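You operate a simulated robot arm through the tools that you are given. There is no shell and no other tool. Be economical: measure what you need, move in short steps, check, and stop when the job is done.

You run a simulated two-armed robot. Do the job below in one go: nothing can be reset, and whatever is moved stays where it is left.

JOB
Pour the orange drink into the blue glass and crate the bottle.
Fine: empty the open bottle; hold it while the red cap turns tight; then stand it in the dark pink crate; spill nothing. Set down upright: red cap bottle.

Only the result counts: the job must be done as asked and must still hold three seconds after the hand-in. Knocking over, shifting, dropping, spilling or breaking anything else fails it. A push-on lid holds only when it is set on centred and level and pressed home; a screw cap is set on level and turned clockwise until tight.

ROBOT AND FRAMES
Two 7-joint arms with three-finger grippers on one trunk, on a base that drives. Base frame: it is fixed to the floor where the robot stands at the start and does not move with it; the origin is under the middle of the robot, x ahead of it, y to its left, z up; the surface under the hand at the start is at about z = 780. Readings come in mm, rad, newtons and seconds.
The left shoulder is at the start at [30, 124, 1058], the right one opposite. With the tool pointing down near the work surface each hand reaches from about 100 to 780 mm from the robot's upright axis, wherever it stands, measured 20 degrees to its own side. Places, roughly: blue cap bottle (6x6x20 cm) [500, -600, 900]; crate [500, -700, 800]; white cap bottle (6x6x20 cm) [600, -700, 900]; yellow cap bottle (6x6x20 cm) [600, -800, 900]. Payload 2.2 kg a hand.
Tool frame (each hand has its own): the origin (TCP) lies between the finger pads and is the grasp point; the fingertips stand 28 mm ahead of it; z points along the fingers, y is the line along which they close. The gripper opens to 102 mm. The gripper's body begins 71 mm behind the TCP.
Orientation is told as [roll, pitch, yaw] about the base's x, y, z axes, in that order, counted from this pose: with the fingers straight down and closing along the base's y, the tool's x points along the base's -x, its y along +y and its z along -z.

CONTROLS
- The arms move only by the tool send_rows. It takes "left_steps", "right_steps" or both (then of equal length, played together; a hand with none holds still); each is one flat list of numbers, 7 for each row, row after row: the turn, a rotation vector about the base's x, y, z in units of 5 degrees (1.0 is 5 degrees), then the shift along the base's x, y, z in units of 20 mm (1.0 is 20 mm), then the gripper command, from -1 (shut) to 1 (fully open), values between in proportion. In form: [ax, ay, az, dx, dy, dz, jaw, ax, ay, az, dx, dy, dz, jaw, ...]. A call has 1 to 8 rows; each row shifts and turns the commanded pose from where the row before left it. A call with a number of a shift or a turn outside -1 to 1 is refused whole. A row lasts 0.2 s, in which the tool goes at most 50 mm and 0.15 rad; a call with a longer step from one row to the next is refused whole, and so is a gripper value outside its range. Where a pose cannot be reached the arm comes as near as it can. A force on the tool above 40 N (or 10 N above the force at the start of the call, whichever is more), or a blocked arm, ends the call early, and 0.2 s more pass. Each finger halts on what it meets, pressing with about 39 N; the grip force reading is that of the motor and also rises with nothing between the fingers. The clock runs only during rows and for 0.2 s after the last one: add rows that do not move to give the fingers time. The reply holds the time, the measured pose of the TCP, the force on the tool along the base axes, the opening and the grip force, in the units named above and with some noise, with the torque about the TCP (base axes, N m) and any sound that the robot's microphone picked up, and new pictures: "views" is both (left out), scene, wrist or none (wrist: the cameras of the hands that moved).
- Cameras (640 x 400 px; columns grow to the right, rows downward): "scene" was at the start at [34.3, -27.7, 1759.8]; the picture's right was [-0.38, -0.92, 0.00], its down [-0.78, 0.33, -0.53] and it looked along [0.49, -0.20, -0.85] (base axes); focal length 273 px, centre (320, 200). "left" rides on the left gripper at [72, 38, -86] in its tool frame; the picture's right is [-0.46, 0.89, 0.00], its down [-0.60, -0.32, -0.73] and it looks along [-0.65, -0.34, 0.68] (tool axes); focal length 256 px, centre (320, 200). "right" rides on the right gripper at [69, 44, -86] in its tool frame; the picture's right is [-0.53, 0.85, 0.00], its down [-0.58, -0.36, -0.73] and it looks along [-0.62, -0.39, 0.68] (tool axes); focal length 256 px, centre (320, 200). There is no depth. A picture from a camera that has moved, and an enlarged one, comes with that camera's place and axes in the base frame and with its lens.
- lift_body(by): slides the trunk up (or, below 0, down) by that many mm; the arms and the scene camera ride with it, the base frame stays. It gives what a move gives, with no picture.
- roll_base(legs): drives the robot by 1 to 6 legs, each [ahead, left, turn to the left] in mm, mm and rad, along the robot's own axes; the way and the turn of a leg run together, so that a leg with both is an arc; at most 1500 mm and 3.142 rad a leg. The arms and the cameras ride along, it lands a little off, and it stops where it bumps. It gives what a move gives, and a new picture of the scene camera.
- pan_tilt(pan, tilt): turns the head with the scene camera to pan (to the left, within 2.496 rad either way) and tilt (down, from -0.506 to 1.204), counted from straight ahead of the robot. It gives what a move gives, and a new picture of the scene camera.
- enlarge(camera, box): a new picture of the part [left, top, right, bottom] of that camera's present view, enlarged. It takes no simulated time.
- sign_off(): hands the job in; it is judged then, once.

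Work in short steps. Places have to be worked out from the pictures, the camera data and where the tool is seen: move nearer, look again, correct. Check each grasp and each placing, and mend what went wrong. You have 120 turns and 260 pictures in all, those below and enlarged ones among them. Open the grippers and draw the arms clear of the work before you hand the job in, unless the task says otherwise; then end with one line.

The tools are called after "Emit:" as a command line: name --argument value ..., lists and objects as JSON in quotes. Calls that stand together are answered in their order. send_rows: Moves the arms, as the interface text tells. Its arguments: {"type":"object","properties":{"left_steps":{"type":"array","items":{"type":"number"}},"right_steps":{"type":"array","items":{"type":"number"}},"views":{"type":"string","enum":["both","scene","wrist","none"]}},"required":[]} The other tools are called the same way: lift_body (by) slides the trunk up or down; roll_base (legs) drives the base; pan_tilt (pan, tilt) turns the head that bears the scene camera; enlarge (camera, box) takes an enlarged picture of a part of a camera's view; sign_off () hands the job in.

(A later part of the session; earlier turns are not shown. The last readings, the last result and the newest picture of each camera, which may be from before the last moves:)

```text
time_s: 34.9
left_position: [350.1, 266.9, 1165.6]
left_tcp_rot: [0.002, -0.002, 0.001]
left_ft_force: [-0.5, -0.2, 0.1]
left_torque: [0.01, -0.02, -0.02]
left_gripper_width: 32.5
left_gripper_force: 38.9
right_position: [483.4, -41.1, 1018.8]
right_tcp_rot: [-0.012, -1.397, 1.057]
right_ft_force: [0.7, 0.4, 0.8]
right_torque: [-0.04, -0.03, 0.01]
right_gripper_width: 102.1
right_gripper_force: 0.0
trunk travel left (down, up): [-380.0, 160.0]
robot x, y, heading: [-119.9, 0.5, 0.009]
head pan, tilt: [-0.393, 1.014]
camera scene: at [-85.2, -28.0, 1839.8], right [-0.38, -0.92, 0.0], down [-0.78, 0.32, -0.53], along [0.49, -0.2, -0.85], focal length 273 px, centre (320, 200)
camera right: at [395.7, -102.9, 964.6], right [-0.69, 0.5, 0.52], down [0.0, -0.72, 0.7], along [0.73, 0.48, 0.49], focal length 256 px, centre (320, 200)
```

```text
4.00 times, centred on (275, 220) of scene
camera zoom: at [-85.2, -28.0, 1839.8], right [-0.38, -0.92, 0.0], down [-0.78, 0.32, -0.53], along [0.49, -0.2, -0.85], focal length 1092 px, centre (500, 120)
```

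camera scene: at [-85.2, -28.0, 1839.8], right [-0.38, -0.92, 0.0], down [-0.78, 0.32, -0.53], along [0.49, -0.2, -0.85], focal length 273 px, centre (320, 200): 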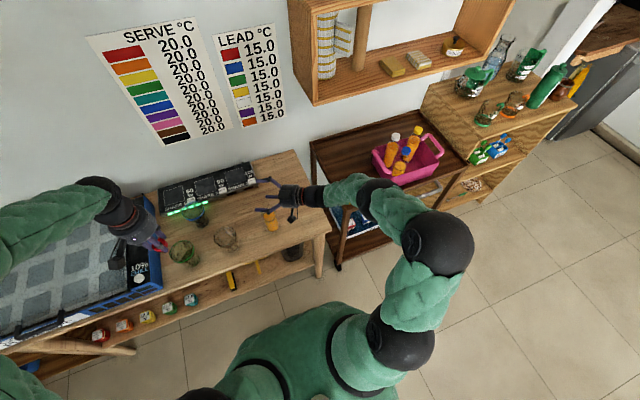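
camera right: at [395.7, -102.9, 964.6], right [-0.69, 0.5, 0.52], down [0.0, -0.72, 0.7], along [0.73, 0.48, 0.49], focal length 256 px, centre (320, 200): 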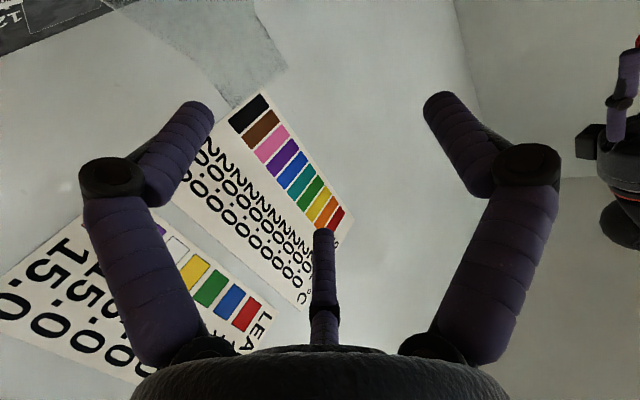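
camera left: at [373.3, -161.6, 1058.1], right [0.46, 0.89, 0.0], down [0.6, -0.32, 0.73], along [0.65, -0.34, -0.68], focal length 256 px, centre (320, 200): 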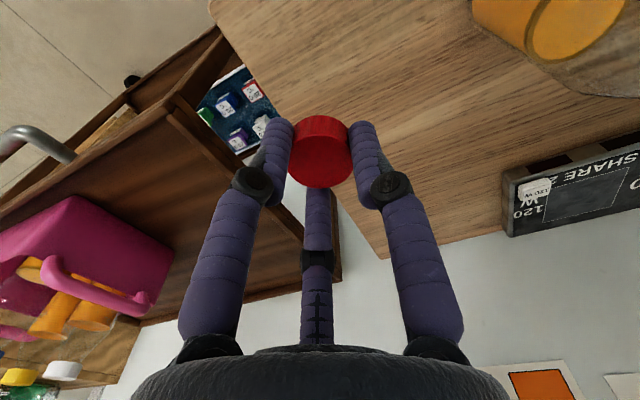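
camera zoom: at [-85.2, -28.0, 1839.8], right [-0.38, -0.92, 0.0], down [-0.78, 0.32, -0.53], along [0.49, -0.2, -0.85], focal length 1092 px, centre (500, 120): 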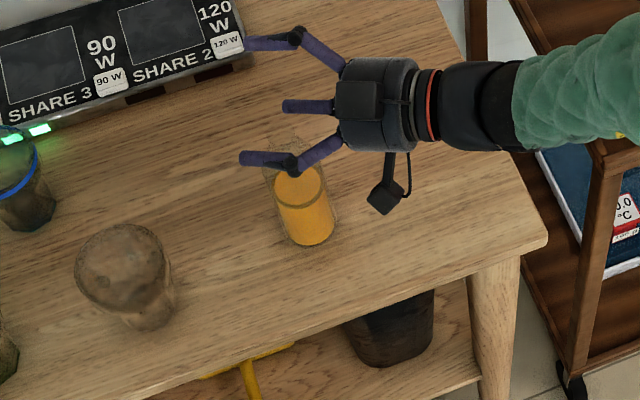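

Alignment is consistent. I descend the rest to z≈890 and check forces.

Emit:
send_rows --right_steps '[0, 0, 0, -0.1, 0, -1, 1, 0, 0, 0, 0, 0, -1, 1, 0, 0, 0, 0, 0, -1, 1, 0, 0, 0, 0, 0, -1, 1, 0, 0, 0, 0, 0, -1, 1, 0, 0, 0, 0, 0, -1, 1, 0, 0, 0, 0, 0, -0.4, 1]' --views "both"

Emit:
enlarge --camera "scene" --box '[200, 170, 350, 270]'

```text
time_s: 36.5
left_position: [349.5, 267.6, 1165.1]
left_tcp_rot: [0.003, -0.002, -0.001]
left_ft_force: [0.1, 0.3, -1.0]
left_torque: [-0.02, -0.01, 0.0]
left_gripper_width: 32.2
left_gripper_force: 39.0
right_position: [478.8, -41.8, 890.7]
right_tcp_rot: [-0.004, -1.396, 1.052]
right_ft_force: [0.7, 0.0, 0.2]
right_torque: [-0.01, 0.03, 0.06]
right_gripper_width: 101.9
right_gripper_force: 0.1
trunk travel left (down, up): [-380.0, 160.0]
robot x, y, heading: [-121.5, 1.0, -0.002]
head pan, tilt: [-0.393, 1.014]
camera scene: at [-85.8, -27.8, 1839.8], right [-0.38, -0.92, 0.0], down [-0.78, 0.32, -0.53], along [0.49, -0.2, -0.85], focal length 273 px, centre (320, 200)
camera right: at [391.0, -101.6, 835.8], right [-0.69, 0.5, 0.53], down [0.01, -0.72, 0.7], along [0.73, 0.48, 0.49], focal length 256 px, centre (320, 200)
```

scene: 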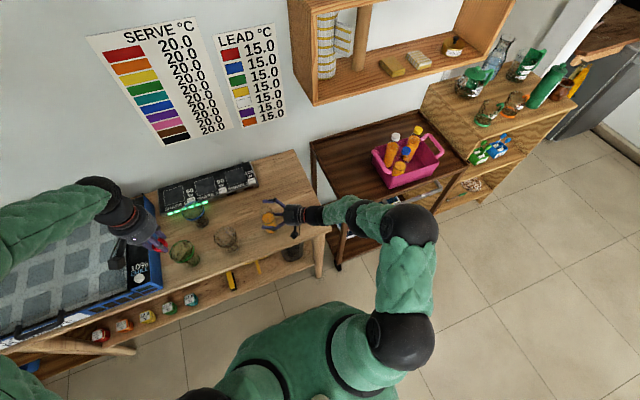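
right: 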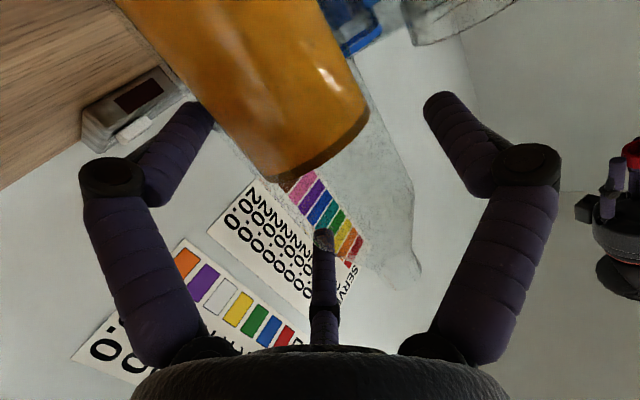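

```text
4.00 times, centred on (275, 220) of scene
camera zoom: at [-85.8, -27.8, 1839.8], right [-0.38, -0.92, 0.0], down [-0.78, 0.32, -0.53], along [0.49, -0.2, -0.85], focal length 1092 px, centre (500, 120)
```

zoom: 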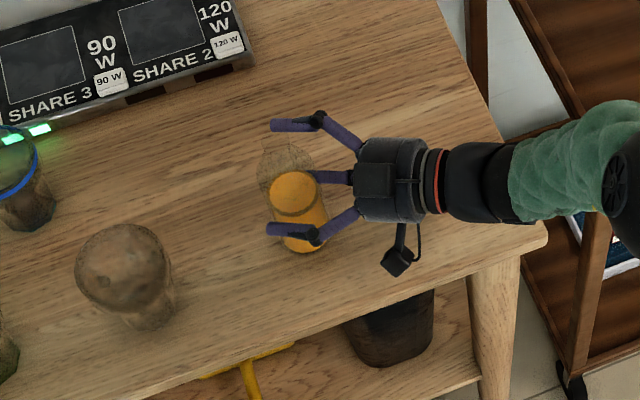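

The bottle stands between the fingers without contact. I close.

Emit:
send_rows --right_steps '[0, 0, 0, 0, 0, 0, 0.5, 0, 0, 0, 0, 0, 0, 0.2, 0, 0, 0, 0, 0, 0, -0.2, 0, 0, 0, 0, 0, 0, -1, 0, 0, 0, 0, 0, 0, -1]' --views "wrist"

```text
time_s: 37.7
left_position: [349.8, 267.5, 1165.6]
left_tcp_rot: [0.002, -0.003, 0.001]
left_ft_force: [0.2, 0.6, -0.3]
left_torque: [0.01, 0.01, 0.0]
left_gripper_width: 32.6
left_gripper_force: 39.1
right_position: [478.4, -40.8, 891.1]
right_tcp_rot: [-0.009, -1.396, 1.057]
right_ft_force: [0.0, -2.5, 3.3]
right_torque: [-0.34, -0.23, 0.0]
right_gripper_width: 76.8
right_gripper_force: 39.6
trunk travel left (down, up): [-380.0, 160.0]
robot x, y, heading: [-120.4, 0.8, 0.003]
head pan, tilt: [-0.393, 1.014]
camera right: at [391.6, -102.1, 836.4], right [-0.69, 0.5, 0.52], down [0.0, -0.72, 0.7], along [0.73, 0.48, 0.49], focal length 256 px, centre (320, 200)
```

right: 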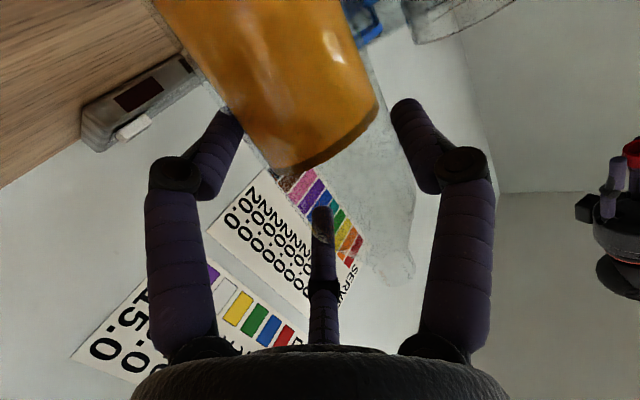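

Width reads 76.8 with grip force — wider than expected; I wait and look again.

Emit:
send_rows --right_steps '[0, 0, 0, 0, 0, 0, -1, 0, 0, 0, 0, 0, 0, -1]' --views "none"

Emit:
enlarge --camera "scene" --box '[245, 190, 305, 240]'

```text
time_s: 38.3
left_position: [349.6, 266.3, 1165.4]
left_tcp_rot: [0.0, -0.001, 0.001]
left_ft_force: [0.4, 0.2, 0.0]
left_torque: [-0.02, 0.01, -0.02]
left_gripper_width: 32.4
left_gripper_force: 39.3
right_position: [478.6, -40.8, 890.9]
right_tcp_rot: [-0.009, -1.397, 1.057]
right_ft_force: [1.8, -2.5, 3.1]
right_torque: [-0.29, -0.27, -0.05]
right_gripper_width: 76.8
right_gripper_force: 39.0
trunk travel left (down, up): [-380.0, 160.0]
robot x, y, heading: [-118.3, 0.4, -0.0]
head pan, tilt: [-0.393, 1.014]
```

```text
8.00 times, centred on (275, 215) of scene
camera zoom: at [-85.9, -28.0, 1839.8], right [-0.38, -0.92, 0.0], down [-0.78, 0.32, -0.53], along [0.49, -0.2, -0.85], focal length 2185 px, centre (680, 80)
```

zoom: 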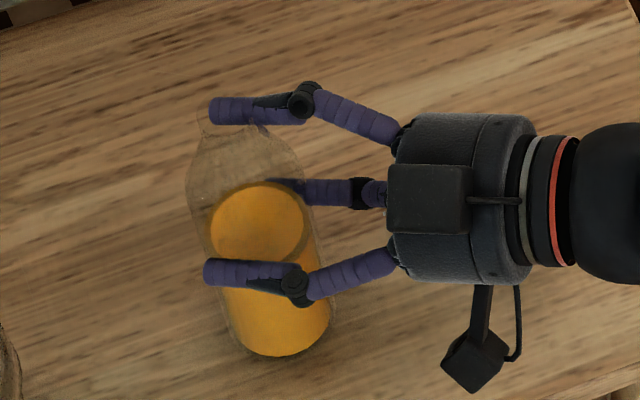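

The bottle seems nudged/tilted slightly, not pinched. I reopen gently and re-look.

Emit:
send_rows --right_steps '[0, 0, 0, 0, 0, 0, 0.55, 0, 0, 0, 0, 0, 0, 0.7, 0, 0, 0, 0, 0, 0, 1, 0, 0, 0, 0, 0, 0, 1]' --views "wrist"

Emit:
enlarge --camera "scene" --box '[245, 190, 305, 240]'

```text
time_s: 39.3
left_position: [350.2, 266.7, 1165.0]
left_tcp_rot: [0.001, -0.002, 0.0]
left_ft_force: [0.0, -0.4, 0.2]
left_torque: [-0.03, 0.05, 0.02]
left_gripper_width: 32.5
left_gripper_force: 38.8
right_position: [477.5, -39.9, 889.5]
right_tcp_rot: [-0.006, -1.396, 1.052]
right_ft_force: [-0.4, 0.5, -0.4]
right_torque: [0.0, -0.01, -0.02]
right_gripper_width: 101.9
right_gripper_force: 0.0
trunk travel left (down, up): [-380.0, 160.0]
robot x, y, heading: [-118.3, 1.6, 0.003]
head pan, tilt: [-0.393, 1.014]
camera right: at [391.4, -101.9, 836.2], right [-0.69, 0.5, 0.53], down [0.01, -0.72, 0.7], along [0.73, 0.48, 0.49], focal length 256 px, centre (320, 200)
```

right: 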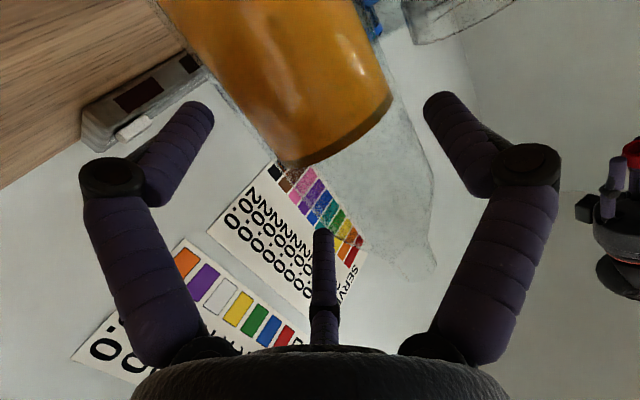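

```text
8.00 times, centred on (275, 215) of scene
camera zoom: at [-85.6, -27.7, 1839.8], right [-0.38, -0.92, 0.0], down [-0.78, 0.32, -0.53], along [0.49, -0.2, -0.85], focal length 2185 px, centre (680, 80)
```

zoom: 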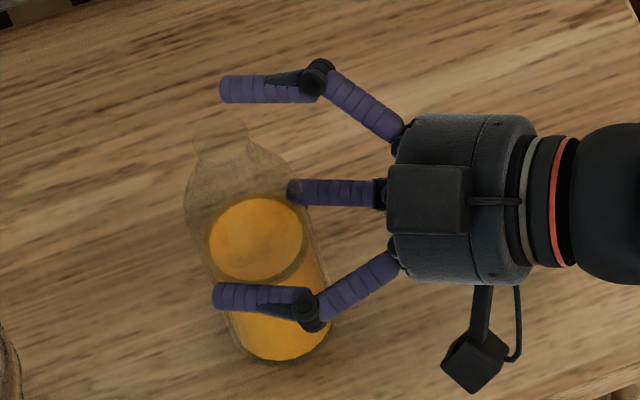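

The bottle is upright at ≈[468,-26], about 15 mm off the finger mid-line. I recentre laterally (without moving it) and look.

Emit:
send_rows --right_steps '[0, 0, 0, -0.33, 0.19, 0, 1, 0, 0, 0, -0.34, 0.2, 0, 1]' --views "wrist"

Emit:
enlarge --camera "scene" --box '[245, 190, 305, 240]'

Emit:
enlarge --camera "right" --box '[100, 0, 540, 300]'

```text
time_s: 39.9
left_position: [349.8, 268.4, 1165.9]
left_tcp_rot: [0.002, -0.001, 0.0]
left_ft_force: [0.3, -0.3, 0.4]
left_torque: [0.05, 0.0, 0.05]
left_gripper_width: 32.6
left_gripper_force: 38.8
right_position: [467.1, -34.0, 891.7]
right_tcp_rot: [-0.011, -1.396, 1.054]
right_ft_force: [1.5, -0.6, 1.0]
right_torque: [-0.06, -0.02, -0.02]
right_gripper_width: 101.9
right_gripper_force: 0.0
trunk travel left (down, up): [-380.0, 160.0]
robot x, y, heading: [-119.5, 2.3, -0.002]
head pan, tilt: [-0.393, 1.014]
camera right: at [378.4, -95.3, 837.1], right [-0.69, 0.5, 0.52], down [0.0, -0.72, 0.7], along [0.73, 0.48, 0.49], focal length 256 px, centre (320, 200)
```

right: 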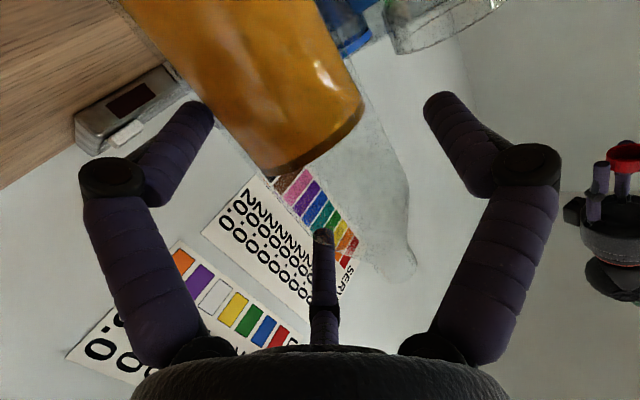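

```text
8.00 times, centred on (275, 215) of scene
camera zoom: at [-85.5, -27.9, 1839.8], right [-0.38, -0.92, 0.0], down [-0.78, 0.32, -0.53], along [0.49, -0.2, -0.85], focal length 2185 px, centre (680, 80)
```

zoom: 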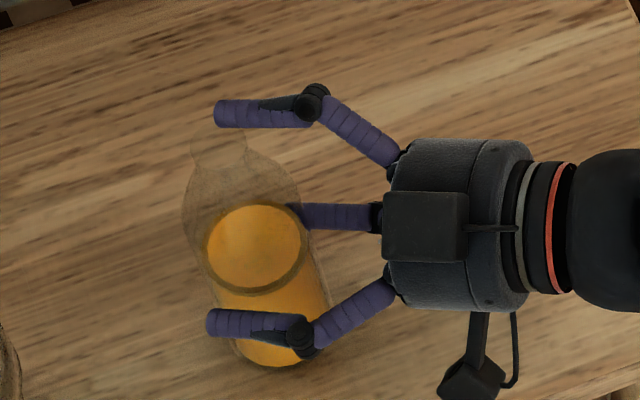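

```text
1.33 times, centred on (320, 150) of right
camera zoom: at [378.4, -95.3, 837.1], right [-0.69, 0.5, 0.52], down [0.0, -0.72, 0.7], along [0.73, 0.48, 0.49], focal length 341 px, centre (320, 267)
```

zoom: 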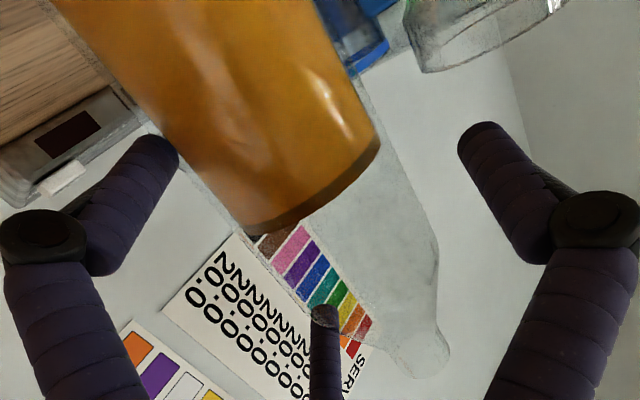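

I test the closing in small increments to find where contact occurs.

Emit:
send_rows --right_steps '[0, 0, 0, 0, 0, 0, 0.62, 0, 0, 0, 0, 0, 0, 0.62]' --views "none"

Emit:
send_rows --right_steps '[0, 0, 0, 0, 0, 0, 0.5, 0, 0, 0, 0, 0, 0, 0.5]' --views "none"

Emit:
enlarge --camera "scene" --box '[245, 190, 305, 240]'

Emit:
enlarge --camera "right" --box '[100, 0, 540, 300]'

```text
time_s: 40.5
left_position: [349.8, 267.7, 1165.6]
left_tcp_rot: [0.001, -0.002, 0.0]
left_ft_force: [-0.7, 0.2, 0.0]
left_torque: [0.01, 0.02, 0.02]
left_gripper_width: 32.8
left_gripper_force: 38.8
right_position: [466.0, -34.3, 890.8]
right_tcp_rot: [-0.005, -1.396, 1.052]
right_ft_force: [1.8, -0.9, -0.6]
right_torque: [-0.05, -0.06, 0.0]
right_gripper_width: 83.2
right_gripper_force: 0.6
trunk travel left (down, up): [-380.0, 160.0]
robot x, y, heading: [-120.3, 0.9, -0.001]
head pan, tilt: [-0.393, 1.014]
```

```text
time_s: 41.1
left_position: [349.2, 267.6, 1166.0]
left_tcp_rot: [0.002, 0.0, 0.0]
left_ft_force: [-0.4, -0.4, -0.2]
left_torque: [0.02, -0.01, -0.01]
left_gripper_width: 32.9
left_gripper_force: 39.3
right_position: [464.1, -33.5, 892.3]
right_tcp_rot: [-0.002, -1.398, 1.051]
right_ft_force: [-0.5, 0.7, -0.7]
right_torque: [-0.06, -0.06, 0.01]
right_gripper_width: 77.2
right_gripper_force: 0.8
trunk travel left (down, up): [-380.0, 160.0]
robot x, y, heading: [-122.5, 0.5, -0.004]
head pan, tilt: [-0.393, 1.014]
```

```text
8.00 times, centred on (275, 215) of scene
camera zoom: at [-85.5, -27.9, 1839.8], right [-0.38, -0.92, 0.0], down [-0.78, 0.32, -0.53], along [0.49, -0.2, -0.85], focal length 2185 px, centre (680, 80)
```

zoom: 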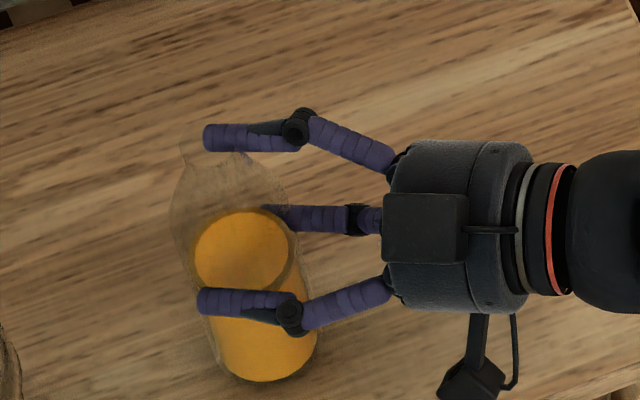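

```text
1.33 times, centred on (320, 150) of right
camera zoom: at [377.6, -94.9, 836.7], right [-0.69, 0.5, 0.53], down [0.01, -0.72, 0.7], along [0.73, 0.48, 0.49], focal length 341 px, centre (320, 267)
```

zoom: 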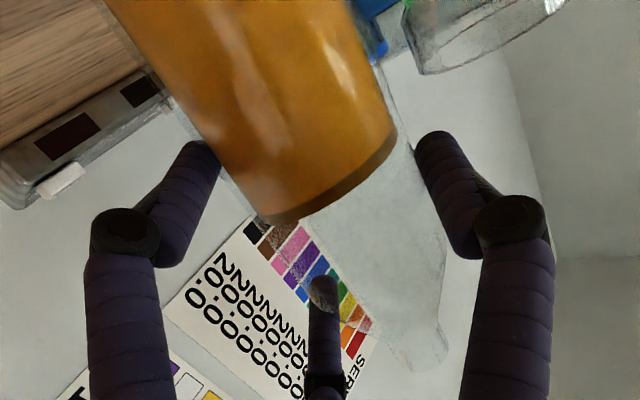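

Contact starts at ~82 mm though the bottle looks 60 mm wide: it behaves like a square body seen at an angle. I open, yaw the hand to ~80° to square up, and centre on the bottle at ≈[462,-16].

Emit:
send_rows --right_steps '[0, 0, 0, 0, 0, 0, 1, 0, 0, 0, 0, 0, 0, 1, 0, 0, 1, -0.02, 0.1, 0, 1, 0, 0, 1, -0.02, 0.1, 0, 1, 0, 0, 1, -0.02, 0.1, 0, 1, 0, 0, 1, 0, 0.1, 0, 1]' --views "wrist"

Emit:
enlarge --camera "scene" --box '[245, 190, 305, 240]'

```text
time_s: 42.5
left_position: [350.9, 267.6, 1164.7]
left_tcp_rot: [0.004, -0.002, -0.001]
left_ft_force: [-0.1, -0.1, 0.2]
left_torque: [-0.01, 0.0, -0.02]
left_gripper_width: 33.0
left_gripper_force: 38.8
right_position: [464.5, -25.7, 890.1]
right_tcp_rot: [-0.003, -1.396, 1.4]
right_ft_force: [0.8, -0.4, 0.4]
right_torque: [0.0, 0.05, 0.01]
right_gripper_width: 101.9
right_gripper_force: 0.0
trunk travel left (down, up): [-380.0, 160.0]
robot x, y, heading: [-118.4, -2.3, -0.003]
head pan, tilt: [-0.393, 1.014]
camera right: at [403.9, -113.2, 835.8], right [-0.82, 0.24, 0.53], down [0.25, -0.67, 0.7], along [0.52, 0.7, 0.49], focal length 256 px, centre (320, 200)
```

right: 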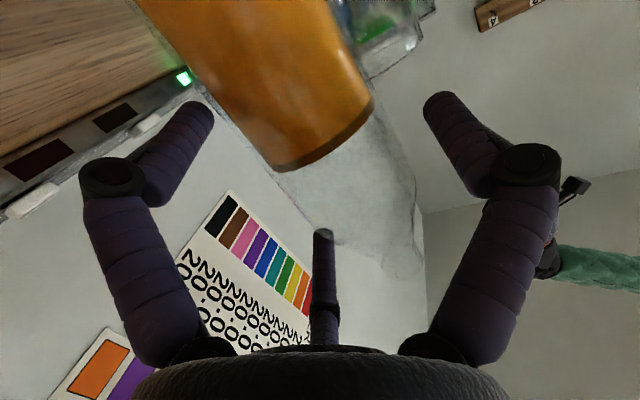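

```text
8.00 times, centred on (275, 215) of scene
camera zoom: at [-85.1, -27.7, 1839.8], right [-0.38, -0.92, 0.0], down [-0.78, 0.32, -0.53], along [0.49, -0.2, -0.85], focal length 2185 px, centre (680, 80)
```

zoom: 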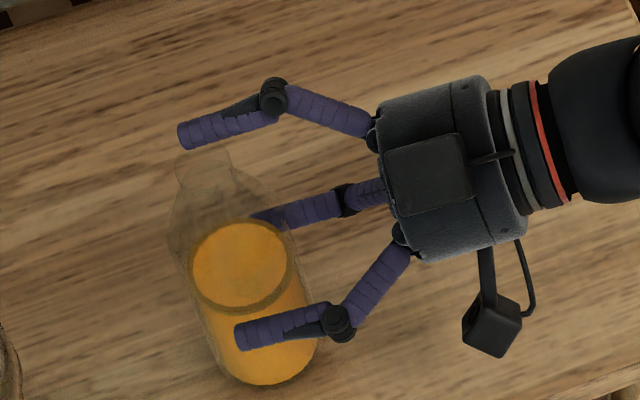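

Bottle seems ~7 mm to the -x side of the mid-line; I nudge and close in increments.

Emit:
send_rows --right_steps '[0, 0, 0, -0.3, 0.05, 0, 1, 0, 0, 0, 0, 0, 0, 0.5, 0, 0, 0, 0, 0, 0, 0.35, 0, 0, 0, 0, 0, 0, 0.35]' --views "none"

Emit:
enlarge --camera "scene" --box '[245, 190, 305, 240]'

Emit:
enlarge --camera "right" --box '[100, 0, 540, 300]'

```text
time_s: 43.5
left_position: [349.7, 266.2, 1165.3]
left_tcp_rot: [0.003, -0.002, 0.001]
left_ft_force: [0.2, 0.1, 0.2]
left_torque: [-0.01, 0.01, -0.02]
left_gripper_width: 32.8
left_gripper_force: 38.9
right_position: [458.1, -24.6, 889.1]
right_tcp_rot: [-0.01, -1.395, 1.408]
right_ft_force: [2.1, -0.8, 2.8]
right_torque: [-0.12, -0.33, -0.03]
right_gripper_width: 77.2
right_gripper_force: 39.1
trunk travel left (down, up): [-380.0, 160.0]
robot x, y, heading: [-120.9, 3.3, -0.004]
head pan, tilt: [-0.393, 1.014]
```

```text
8.00 times, centred on (275, 215) of scene
camera zoom: at [-85.7, -27.8, 1839.9], right [-0.38, -0.92, 0.0], down [-0.78, 0.32, -0.53], along [0.49, -0.2, -0.85], focal length 2185 px, centre (680, 80)
```

zoom: 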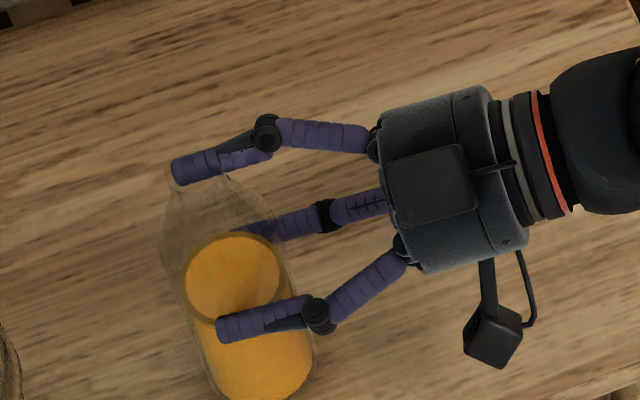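

```text
1.33 times, centred on (320, 150) of right
camera zoom: at [397.5, -111.7, 836.5], right [-0.82, 0.24, 0.52], down [0.25, -0.67, 0.7], along [0.52, 0.7, 0.49], focal length 341 px, centre (320, 267)
```

zoom: 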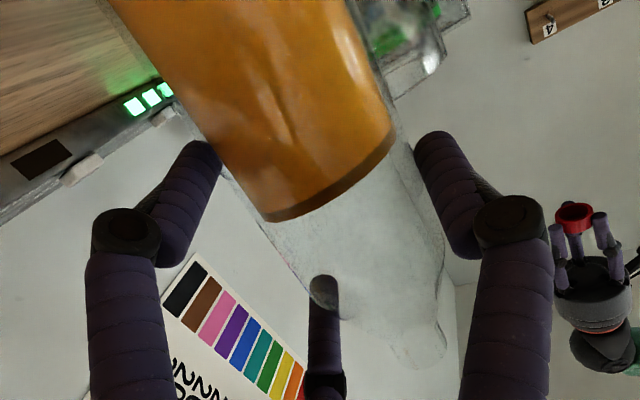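

Closing stops at 77 mm again regardless of angle, with a balanced grip force. I test whether this is a real hold: full grip and a 12 mm trial lift.

Emit:
send_rows --right_steps '[0, 0, 0, 0, 0, 0, -1, 0, 0, 0, 0, 0, 0, -1, 0, 0, 0, 0, 0, 0.3, -1, 0, 0, 0, 0, 0, 0.3, -1]' --views "wrist"

Emit:
enlarge --camera "scene" --box '[245, 190, 305, 240]'

```text
time_s: 44.5
left_position: [350.8, 267.2, 1164.9]
left_tcp_rot: [0.002, -0.002, 0.0]
left_ft_force: [-0.2, -0.4, 0.6]
left_torque: [0.01, 0.0, -0.02]
left_gripper_width: 32.7
left_gripper_force: 39.0
right_position: [456.1, -24.1, 901.4]
right_tcp_rot: [0.006, -1.397, 1.392]
right_ft_force: [-1.1, -0.5, -5.4]
right_torque: [-0.06, -0.03, 0.02]
right_gripper_width: 77.0
right_gripper_force: 39.0
trunk travel left (down, up): [-380.0, 160.0]
robot x, y, heading: [-121.2, -1.0, -0.001]
head pan, tilt: [-0.393, 1.014]
camera right: at [396.7, -111.6, 847.1], right [-0.82, 0.24, 0.53], down [0.25, -0.67, 0.69], along [0.52, 0.7, 0.49], focal length 256 px, centre (320, 200)
```

right: 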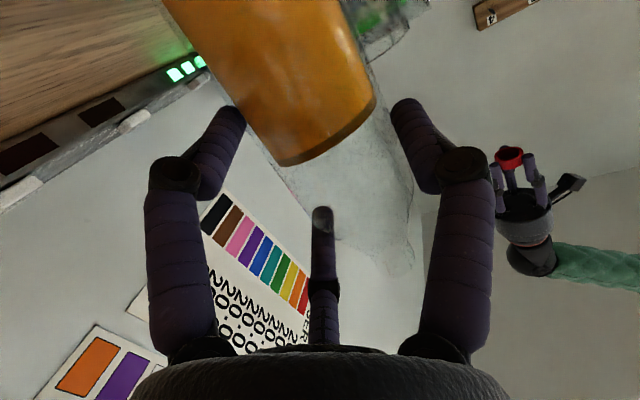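

```text
8.00 times, centred on (275, 215) of scene
camera zoom: at [-85.3, -27.7, 1839.8], right [-0.38, -0.92, 0.0], down [-0.78, 0.32, -0.53], along [0.49, -0.2, -0.85], focal length 2185 px, centre (680, 80)
```

zoom: 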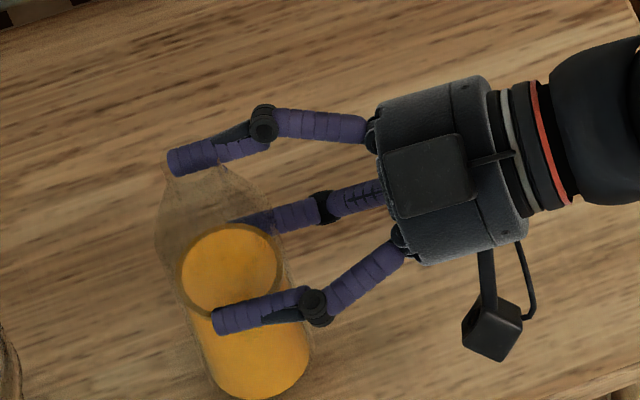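

The bottle lifted (−5.4 N load, balanced torque): the grip is real. I raise it clear of the glasses and shift the left hand further away.

Emit:
send_rows --right_steps '[0, 0, 0, 0, 0, 0.5, -1, 0, 0, 0, 0, 0, 1, -1, 0, 0, 0, 0, 0, 1, -1, 0, 0, 0, 0, 0, 1, -1, 0, 0, 0, 0, 0, 1, -1, 0, 0, 0, 0, 0, 1, -1, 0, 0, 0, 0, 0, 1, -1, 0, 0, 0, 0, 0, 1, -1]' --left_steps '[0, 0, 0, -0.2, 0.5, 0.2, -1, 0, 0, 0, -0.2, 0.5, 0.2, -1, 0, 0, 0, -0.2, 0.5, 0.2, -1, 0, 0, 0, -0.2, 0.5, 0.2, -1, 0, 0, 0, -0.2, 0.5, 0.2, -1, 0, 0, 0, -0.2, 0.5, 0.2, -1, 0, 0, 0, -0.2, 0.5, 0.2, -1, 0, 0, 0, -0.2, 0.5, 0.2, -1]' --views "both"

```text
time_s: 46.3
left_position: [318.0, 347.7, 1197.6]
left_tcp_rot: [0.0, -0.002, 0.001]
left_ft_force: [0.4, -0.4, -0.1]
left_torque: [0.0, -0.06, 0.01]
left_gripper_width: 32.4
left_gripper_force: 39.0
right_position: [457.2, -24.2, 1052.1]
right_tcp_rot: [0.002, -1.396, 1.395]
right_ft_force: [-1.1, 0.2, -5.3]
right_torque: [-0.08, -0.07, 0.0]
right_gripper_width: 77.0
right_gripper_force: 39.0
trunk travel left (down, up): [-380.0, 160.0]
robot x, y, heading: [-120.7, -3.6, 0.007]
head pan, tilt: [-0.393, 1.014]
camera scene: at [-86.1, -27.3, 1839.8], right [-0.38, -0.92, 0.0], down [-0.78, 0.32, -0.53], along [0.49, -0.2, -0.85], focal length 273 px, centre (320, 200)
camera right: at [397.3, -112.1, 997.5], right [-0.82, 0.24, 0.53], down [0.25, -0.67, 0.7], along [0.52, 0.7, 0.49], focal length 256 px, centre (320, 200)
camera left: at [244.8, 384.7, 1283.0], right [0.46, 0.89, 0.0], down [0.6, -0.32, 0.73], along [0.65, -0.34, -0.68], focal length 256 px, centre (320, 200)
```

scene: 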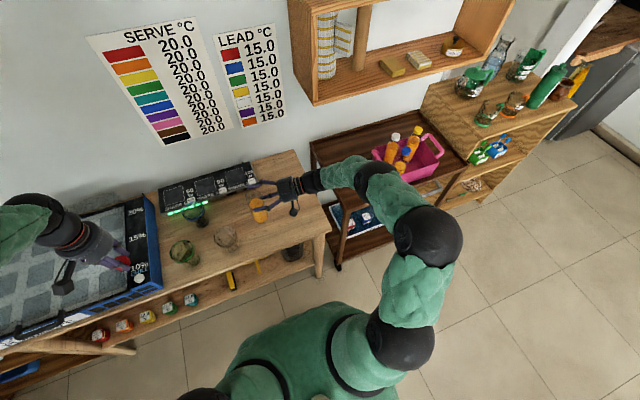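
right: 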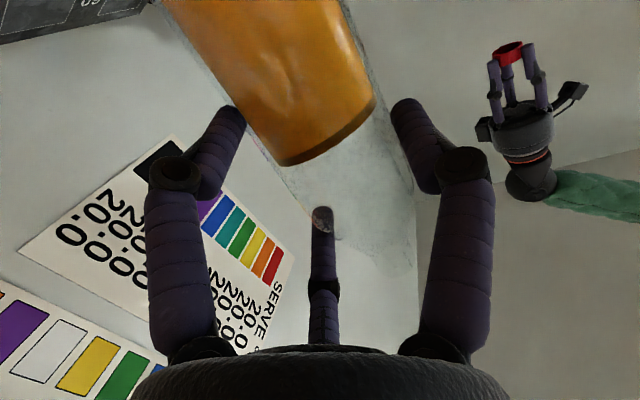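
left: 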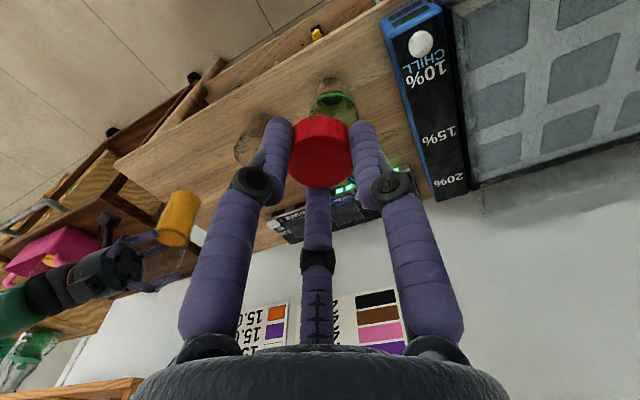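

Held firmly. I drive the base forward 120 mm to gain reach toward the glass.

Emit:
roll_base --legs '[[60, 0, 0], [60, 0, 0]]'

```text
time_s: 47.9
left_position: [440.4, 348.2, 1195.2]
left_tcp_rot: [-0.001, 0.001, 0.0]
left_ft_force: [0.6, 0.5, -0.7]
left_torque: [0.03, 0.05, -0.02]
left_gripper_width: 32.5
left_gripper_force: 39.5
right_position: [581.1, -24.3, 1049.2]
right_tcp_rot: [0.012, -1.394, 1.385]
right_ft_force: [1.5, 0.4, -6.6]
right_torque: [-0.06, -0.07, 0.07]
right_gripper_width: 76.9
right_gripper_force: 38.3
trunk travel left (down, up): [-380.0, 160.0]
robot x, y, heading: [-3.6, 0.2, 0.002]
head pan, tilt: [-0.393, 1.014]
camera scene: at [39.5, -27.4, 1839.7], right [-0.38, -0.92, 0.0], down [-0.79, 0.32, -0.53], along [0.49, -0.2, -0.85], focal length 273 px, centre (320, 200)
```

scene: 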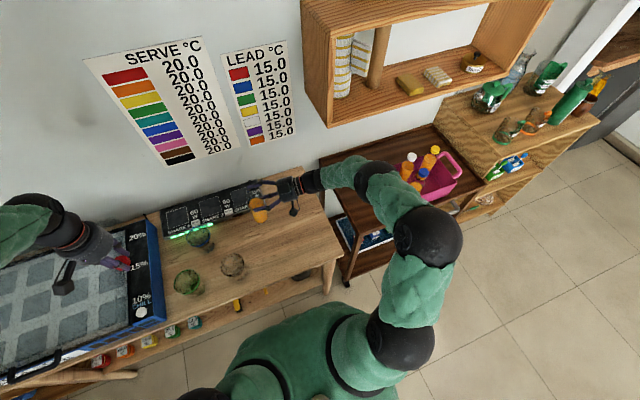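

I yaw the hand to ~45° and move toward the glass side, high, and take a zoomed look at the glass.

Emit:
send_rows --right_steps '[0, 0, -1, 0.42, 0.8, 0.08, -1, 0, 0, -1, 0.42, 0.8, 0.08, -1, 0, 0, -1, 0.42, 0.8, 0.08, -1, 0, 0, -1, 0.42, 0.8, 0.08, -1, 0, 0, -1, 0.42, 0.8, 0.08, -1, 0, 0, -1, 0.42, 0.8, 0.08, -1, 0, 0, -1, 0.42, 0.8, 0.08, -1]' --views "scene"

Emit:
enlarge --camera "scene" --box '[160, 170, 310, 264]'

```text
time_s: 49.5
left_position: [437.2, 347.5, 1196.9]
left_tcp_rot: [0.001, -0.001, 0.003]
left_ft_force: [-0.4, 1.1, 0.0]
left_torque: [0.0, 0.01, 0.03]
left_gripper_width: 32.4
left_gripper_force: 39.0
right_position: [638.5, 90.0, 1060.7]
right_tcp_rot: [-0.004, -1.392, 0.788]
right_ft_force: [-0.1, -0.3, -5.5]
right_torque: [-0.1, 0.02, 0.0]
right_gripper_width: 76.9
right_gripper_force: 39.2
trunk travel left (down, up): [-380.0, 160.0]
robot x, y, heading: [0.7, 0.6, 0.001]
head pan, tilt: [-0.393, 1.014]
camera scene: at [35.2, -26.2, 1839.8], right [-0.38, -0.92, 0.0], down [-0.78, 0.32, -0.53], along [0.49, -0.2, -0.85], focal length 273 px, centre (320, 200)
```

scene: 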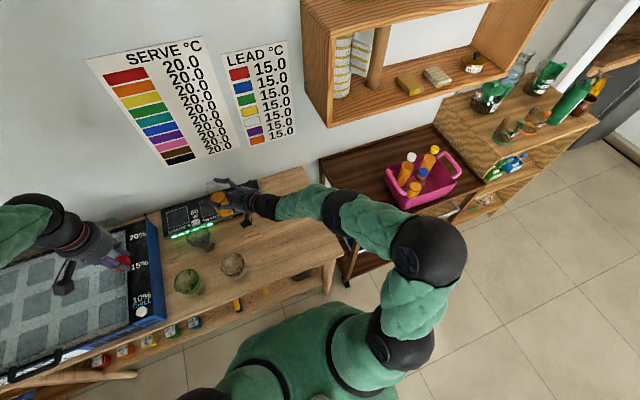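

```text
4.26 times, centred on (235, 217) of scene
camera zoom: at [35.2, -26.2, 1839.8], right [-0.38, -0.92, 0.0], down [-0.78, 0.32, -0.53], along [0.49, -0.2, -0.85], focal length 1162 px, centre (682, 128)
```

zoom: 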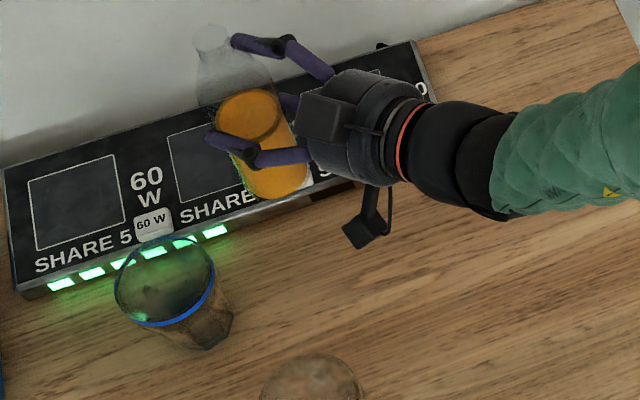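

Glass confirmed at ≈[613,238], rim z≈882. I settle on yaw 30° (keeps the bottle's tail off the panel and the hand off the plain glass) and begin tilting toward the glass.

Emit:
send_rows --right_steps '[0, 0, -1, 0, 0, 0, -1, 0, 0, -1, 0, 0, 0, -1, 0, 0, -1, 0, 0, 0, -1, -0.866, -0.5, 0, 0.056, 0.358, -0.667, -1, -0.866, -0.5, 0, 0.056, 0.358, -0.667, -1, -0.866, -0.5, 0, 0.056, 0.358, -0.667, -1, -0.866, -0.5, 0, 0.056, 0.358, -0.667, -1, -0.866, -0.5, 0, 0.056, 0.358, -0.667, -1]' --views "both"

Emit:
enlarge --camera "scene" --box '[160, 170, 310, 264]'

```text
time_s: 51.2
left_position: [438.1, 347.8, 1195.6]
left_tcp_rot: [0.002, 0.001, 0.002]
left_ft_force: [-0.1, -0.1, 0.5]
left_torque: [0.03, 0.02, 0.02]
left_gripper_width: 32.4
left_gripper_force: 39.1
right_position: [747.2, -25.1, 1094.0]
right_tcp_rot: [-1.055, -1.125, 1.626]
right_ft_force: [0.4, -0.9, -5.4]
right_torque: [-0.04, 0.04, 0.03]
right_gripper_width: 76.8
right_gripper_force: 38.6
right hand out of reach, approached as far as the arm can: row 2, 3, 4, 5, 6, 7, 8
trunk travel left (down, up): [-380.0, 160.0]
robot x, y, heading: [0.0, -2.1, -0.0]
head pan, tilt: [-0.393, 1.014]
camera scene: at [35.3, -28.1, 1839.8], right [-0.38, -0.92, 0.0], down [-0.78, 0.32, -0.53], along [0.49, -0.2, -0.85], focal length 273 px, centre (320, 200)
camera right: at [650.0, -63.4, 1032.0], right [-0.47, 0.87, 0.17], down [-0.43, -0.39, 0.81], along [0.77, 0.31, 0.56], focal length 256 px, centre (320, 200)
```

scene: 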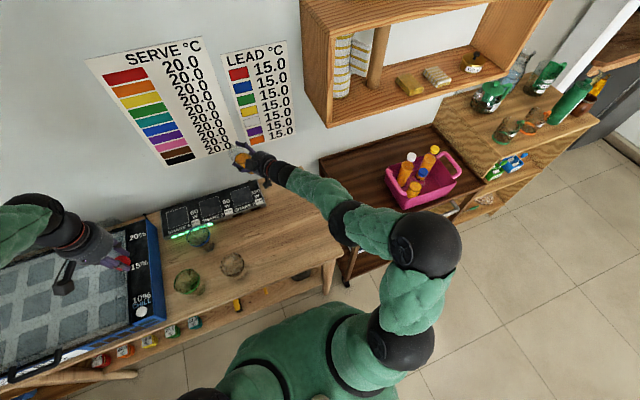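
right: 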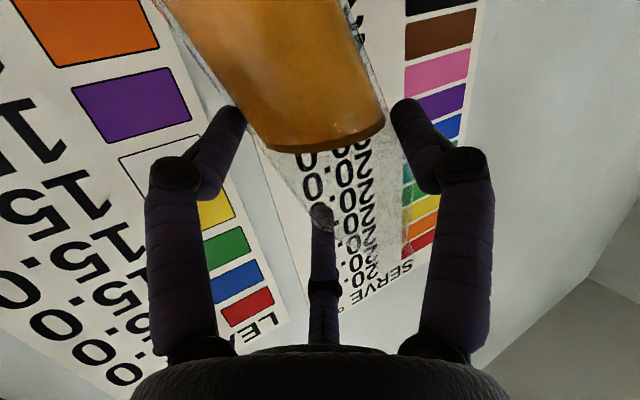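

```text
4.26 times, centred on (235, 217) of scene
camera zoom: at [35.3, -28.1, 1839.8], right [-0.38, -0.92, 0.0], down [-0.78, 0.32, -0.53], along [0.49, -0.2, -0.85], focal length 1162 px, centre (682, 128)
```

zoom: 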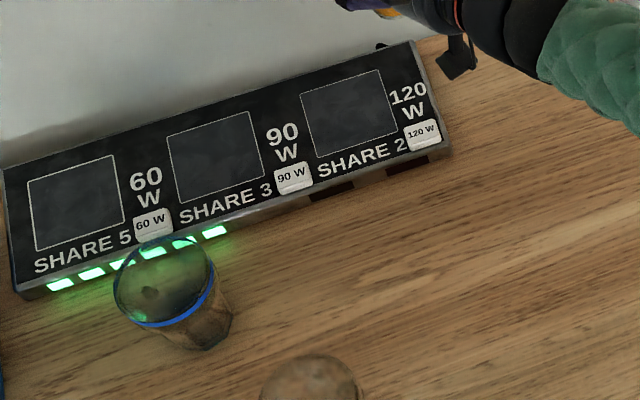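

Yaw 30° is only reachable with the target further right of the robot; the bottle is still safely held (22° tilt, no flow). I plan to shift the base back 100/left 150, so first I look left for clearance.

Emit:
pan_tilt --pan 0.7 --tilt 0.9

```text
time_s: 52.6
left_position: [436.4, 348.0, 1196.6]
left_tcp_rot: [0.0, -0.001, 0.002]
left_ft_force: [1.1, 0.3, -0.3]
left_torque: [-0.01, -0.01, 0.02]
left_gripper_width: 32.9
left_gripper_force: 38.5
right_position: [745.9, -25.3, 1094.9]
right_tcp_rot: [-1.056, -1.129, 1.627]
right_ft_force: [-0.3, 0.8, -4.7]
right_torque: [-0.04, 0.03, 0.04]
right_gripper_width: 76.4
right_gripper_force: 39.0
trunk travel left (down, up): [-380.0, 160.0]
robot x, y, heading: [-1.3, 2.1, 0.003]
head pan, tilt: [0.7, 0.901]
camera scene: at [29.3, 47.4, 1848.0], right [0.65, -0.76, 0.0], down [-0.6, -0.51, -0.62], along [0.47, 0.4, -0.78], focal length 273 px, centre (320, 200)
```

scene: 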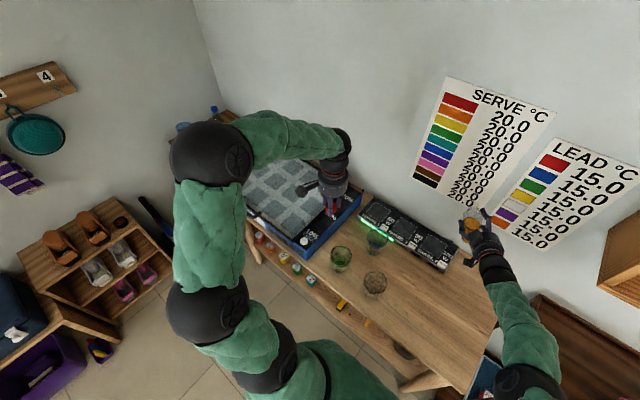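

Left side is clear. I back up 100 mm then slide left 150 mm, carrying the bottle gently.

Emit:
roll_base --legs '[[-100, 0, 0], [0, 75, 0], [0, 75, 0]]'

Emit:
enlarge --camera "scene" --box '[340, 180, 560, 320]'

```text
time_s: 55.0
left_position: [337.3, 499.8, 1195.4]
left_tcp_rot: [-0.002, -0.002, 0.002]
left_ft_force: [0.1, 0.8, -0.4]
left_torque: [-0.05, -0.04, -0.01]
left_gripper_width: 32.3
left_gripper_force: 38.9
right_position: [645.7, 126.4, 1094.6]
right_tcp_rot: [-1.055, -1.124, 1.63]
right_ft_force: [0.1, 0.9, -5.5]
right_torque: [-0.04, 0.1, -0.05]
right_gripper_width: 76.6
right_gripper_force: 38.8
trunk travel left (down, up): [-380.0, 160.0]
robot x, y, heading: [-98.3, 148.7, 0.006]
head pan, tilt: [0.7, 0.901]
camera scene: at [-70.4, 199.5, 1847.9], right [0.65, -0.76, 0.0], down [-0.6, -0.51, -0.62], along [0.47, 0.4, -0.78], focal length 273 px, centre (320, 200)
```

scene: 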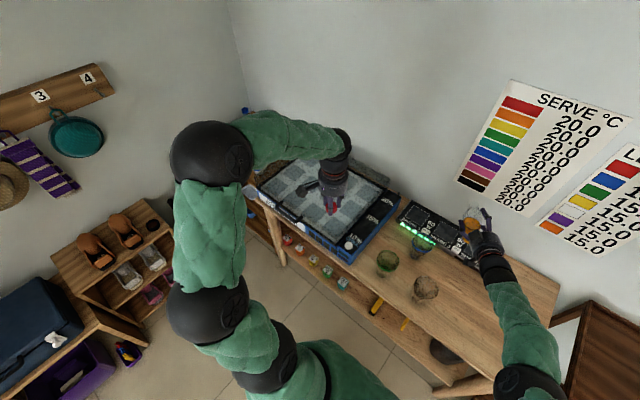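

```text
2.86 times, centred on (450, 250) of scene
camera zoom: at [-70.4, 199.5, 1847.9], right [0.65, -0.76, 0.0], down [-0.6, -0.51, -0.62], along [0.47, 0.4, -0.78], focal length 780 px, centre (-51, 57)
```

zoom: 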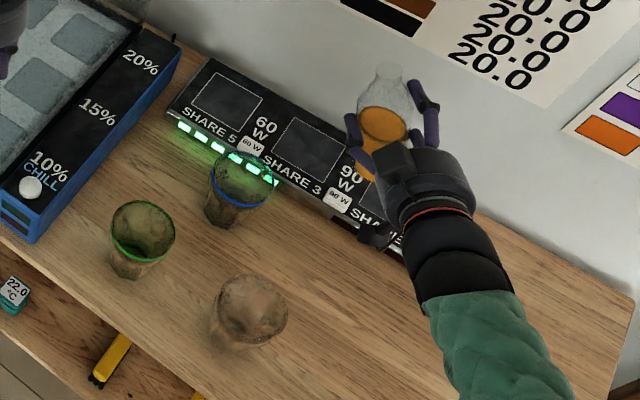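

Great view. I continue down and tilt to ~45°, mouth short of the glass.

Emit:
send_rows --right_steps '[-0.433, -0.25, 0, 0.02, 0.1, -0.97, -1, -0.433, -0.25, 0, 0.02, 0.1, -0.97, -1, -0.433, -0.25, 0, 0.02, 0.1, -0.97, -1, -0.433, -0.25, 0, 0.02, 0.1, -0.97, -1, -0.433, -0.25, 0, 0.02, 0.15, -0.97, -1, -0.433, -0.25, 0, 0.02, 0.2, -0.97, -1, -0.433, -0.25, 0, 0.02, 0.2, -0.5, -1, -0.433, -0.25, 0, 0.02, 0.2, -0.2, -1]' --views "wrist"

Emit:
enlarge --camera "scene" --box '[370, 180, 530, 280]'

```text
time_s: 56.8
left_position: [338.5, 496.3, 1195.9]
left_tcp_rot: [-0.001, 0.001, 0.0]
left_ft_force: [-0.3, -0.1, -0.1]
left_torque: [0.03, 0.01, 0.01]
left_gripper_width: 32.5
left_gripper_force: 39.4
right_position: [782.0, 59.1, 1053.5]
right_tcp_rot: [-1.263, -0.803, 1.811]
right_ft_force: [-0.2, -0.6, -6.2]
right_torque: [0.03, 0.06, 0.01]
right_gripper_width: 76.6
right_gripper_force: 38.7
right hand out of reach, approached as far as the arm can: row 1, 2, 3, 4, 5, 6, 7, 8
trunk travel left (down, up): [-380.0, 160.0]
robot x, y, heading: [-99.0, 149.7, 0.005]
head pan, tilt: [0.7, 0.901]
camera right: at [698.6, 0.5, 991.0], right [-0.47, 0.86, -0.18], down [-0.57, -0.15, 0.81], along [0.67, 0.48, 0.56], focal length 256 px, centre (320, 200)
```

right: 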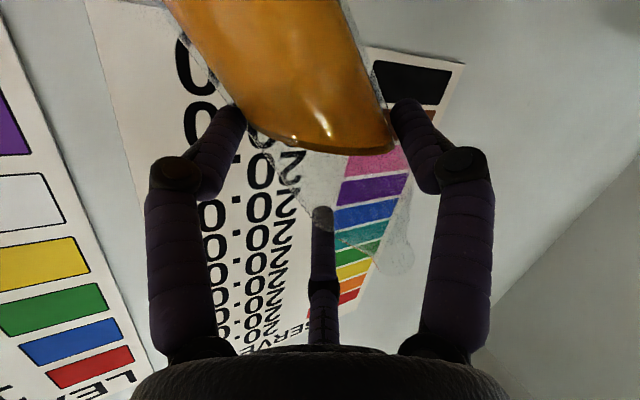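

```text
4.00 times, centred on (450, 230) of scene
camera zoom: at [-69.6, 196.2, 1847.9], right [0.65, -0.76, 0.0], down [-0.6, -0.51, -0.62], along [0.47, 0.4, -0.78], focal length 1092 px, centre (-200, 80)
```

zoom: 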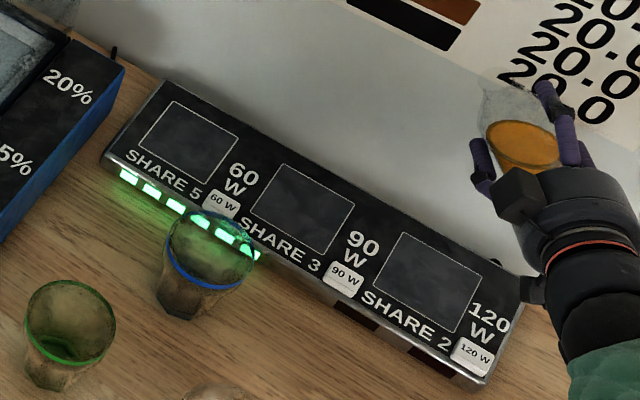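

The −roll direction runs into a wrist limit. I undo the tilt to upright in the air, then reconsider.

Emit:
send_rows --right_steps '[0.92, 0.49, 0, -0.57, -0.37, 0.29, -1, 0.92, 0.49, 0, -0.57, -0.37, 0.29, -1, 0.92, 0.49, 0, -0.57, -0.37, 0.29, -1, 0.92, 0.49, 0, -0.57, -0.37, 0.29, -1, 0.92, 0.49, 0, -0.57, -0.37, 0.29, -1, 0.92, 0.49, 0, -0.57, -0.37, 0.29, -1, 0.92, 0.49, 0, -0.57, -0.37, 0.29, -1, 0.92, 0.49, 0, -0.57, -0.37, 0.29, -1]' --views "scene"

```text
time_s: 58.6
left_position: [337.1, 497.4, 1197.6]
left_tcp_rot: [0.003, -0.003, 0.001]
left_ft_force: [0.5, -0.6, 0.3]
left_torque: [0.03, -0.04, 0.0]
left_gripper_width: 32.4
left_gripper_force: 38.7
right_position: [690.7, 0.1, 1100.2]
right_tcp_rot: [-0.049, -1.398, 0.651]
right_ft_force: [0.0, -0.8, -5.8]
right_torque: [-0.11, 0.07, -0.02]
right_gripper_width: 76.5
right_gripper_force: 39.0
trunk travel left (down, up): [-380.0, 160.0]
robot x, y, heading: [-97.6, 150.7, -0.001]
head pan, tilt: [0.7, 0.901]
camera scene: at [-71.3, 195.8, 1848.0], right [0.65, -0.76, 0.0], down [-0.6, -0.51, -0.62], along [0.47, 0.4, -0.78], focal length 273 px, centre (320, 200)
```

scene: 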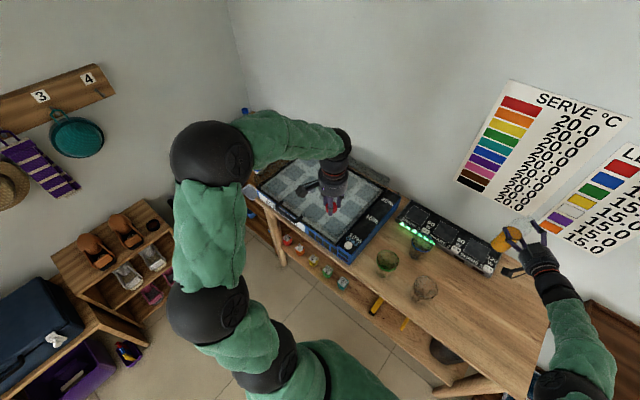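

Upright again. I bring the bottle nearer with the hand yawed back to ~77° (the comfortable range); next I'll rotate the base so the hand can pour with the opposite roll.

Emit:
send_rows --right_steps '[0, 0, 1, -0.5, 0, 0, -1, 0, 0, 1, -0.5, 0, 0, -1, 0, 0, 1, -0.9, 0, 0, -1, 0, 0, 1, -0.9, 0, 0, -1, 0, 0, 1, -0.9, 0, 0, -1, 0, 0, 1, -0.9, 0, 0, -1, 0, 0, 1, -0.9, 0, 0, -1, 0, 0, 1, -0.9, 0, 0, -1]' --views "none"

Emit:
roll_base --legs '[[0, -140, 0], [0, -132, 0], [0, 0, 0.26], [0, 0, 0.26]]'

```text
time_s: 60.4
left_position: [338.1, 496.8, 1197.2]
left_tcp_rot: [0.001, -0.002, 0.002]
left_ft_force: [0.0, -0.9, -0.9]
left_torque: [-0.04, -0.01, 0.02]
left_gripper_width: 32.0
left_gripper_force: 39.2
right_position: [563.1, 0.7, 1102.9]
right_tcp_rot: [-0.056, -1.4, 1.355]
right_ft_force: [0.2, -0.5, -5.9]
right_torque: [-0.11, -0.03, -0.02]
right_gripper_width: 76.5
right_gripper_force: 39.0
trunk travel left (down, up): [-380.0, 160.0]
robot x, y, heading: [-99.6, 147.1, 0.004]
head pan, tilt: [0.7, 0.901]
```

```text
time_s: 64.4
left_position: [106.8, 395.9, 1197.4]
left_tcp_rot: [0.0, 0.001, 0.525]
left_ft_force: [0.8, -0.3, 0.1]
left_torque: [-0.04, -0.01, 0.03]
left_gripper_width: 32.2
left_gripper_force: 39.2
right_position: [550.9, 79.1, 1102.0]
right_tcp_rot: [-0.053, -1.398, 1.874]
right_ft_force: [0.4, -0.1, -5.5]
right_torque: [-0.09, -0.12, 0.0]
right_gripper_width: 76.5
right_gripper_force: 38.5
trunk travel left (down, up): [-380.0, 160.0]
robot x, y, heading: [-98.5, -129.3, 0.528]
head pan, tilt: [0.7, 0.901]
camera scene: at [-98.1, -68.6, 1848.0], right [0.94, -0.34, 0.0], down [-0.27, -0.74, -0.62], along [0.21, 0.58, -0.78], focal length 273 px, centre (320, 200)
```

scene: 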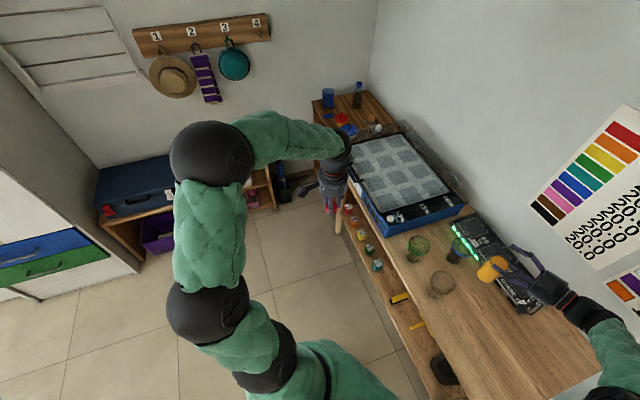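

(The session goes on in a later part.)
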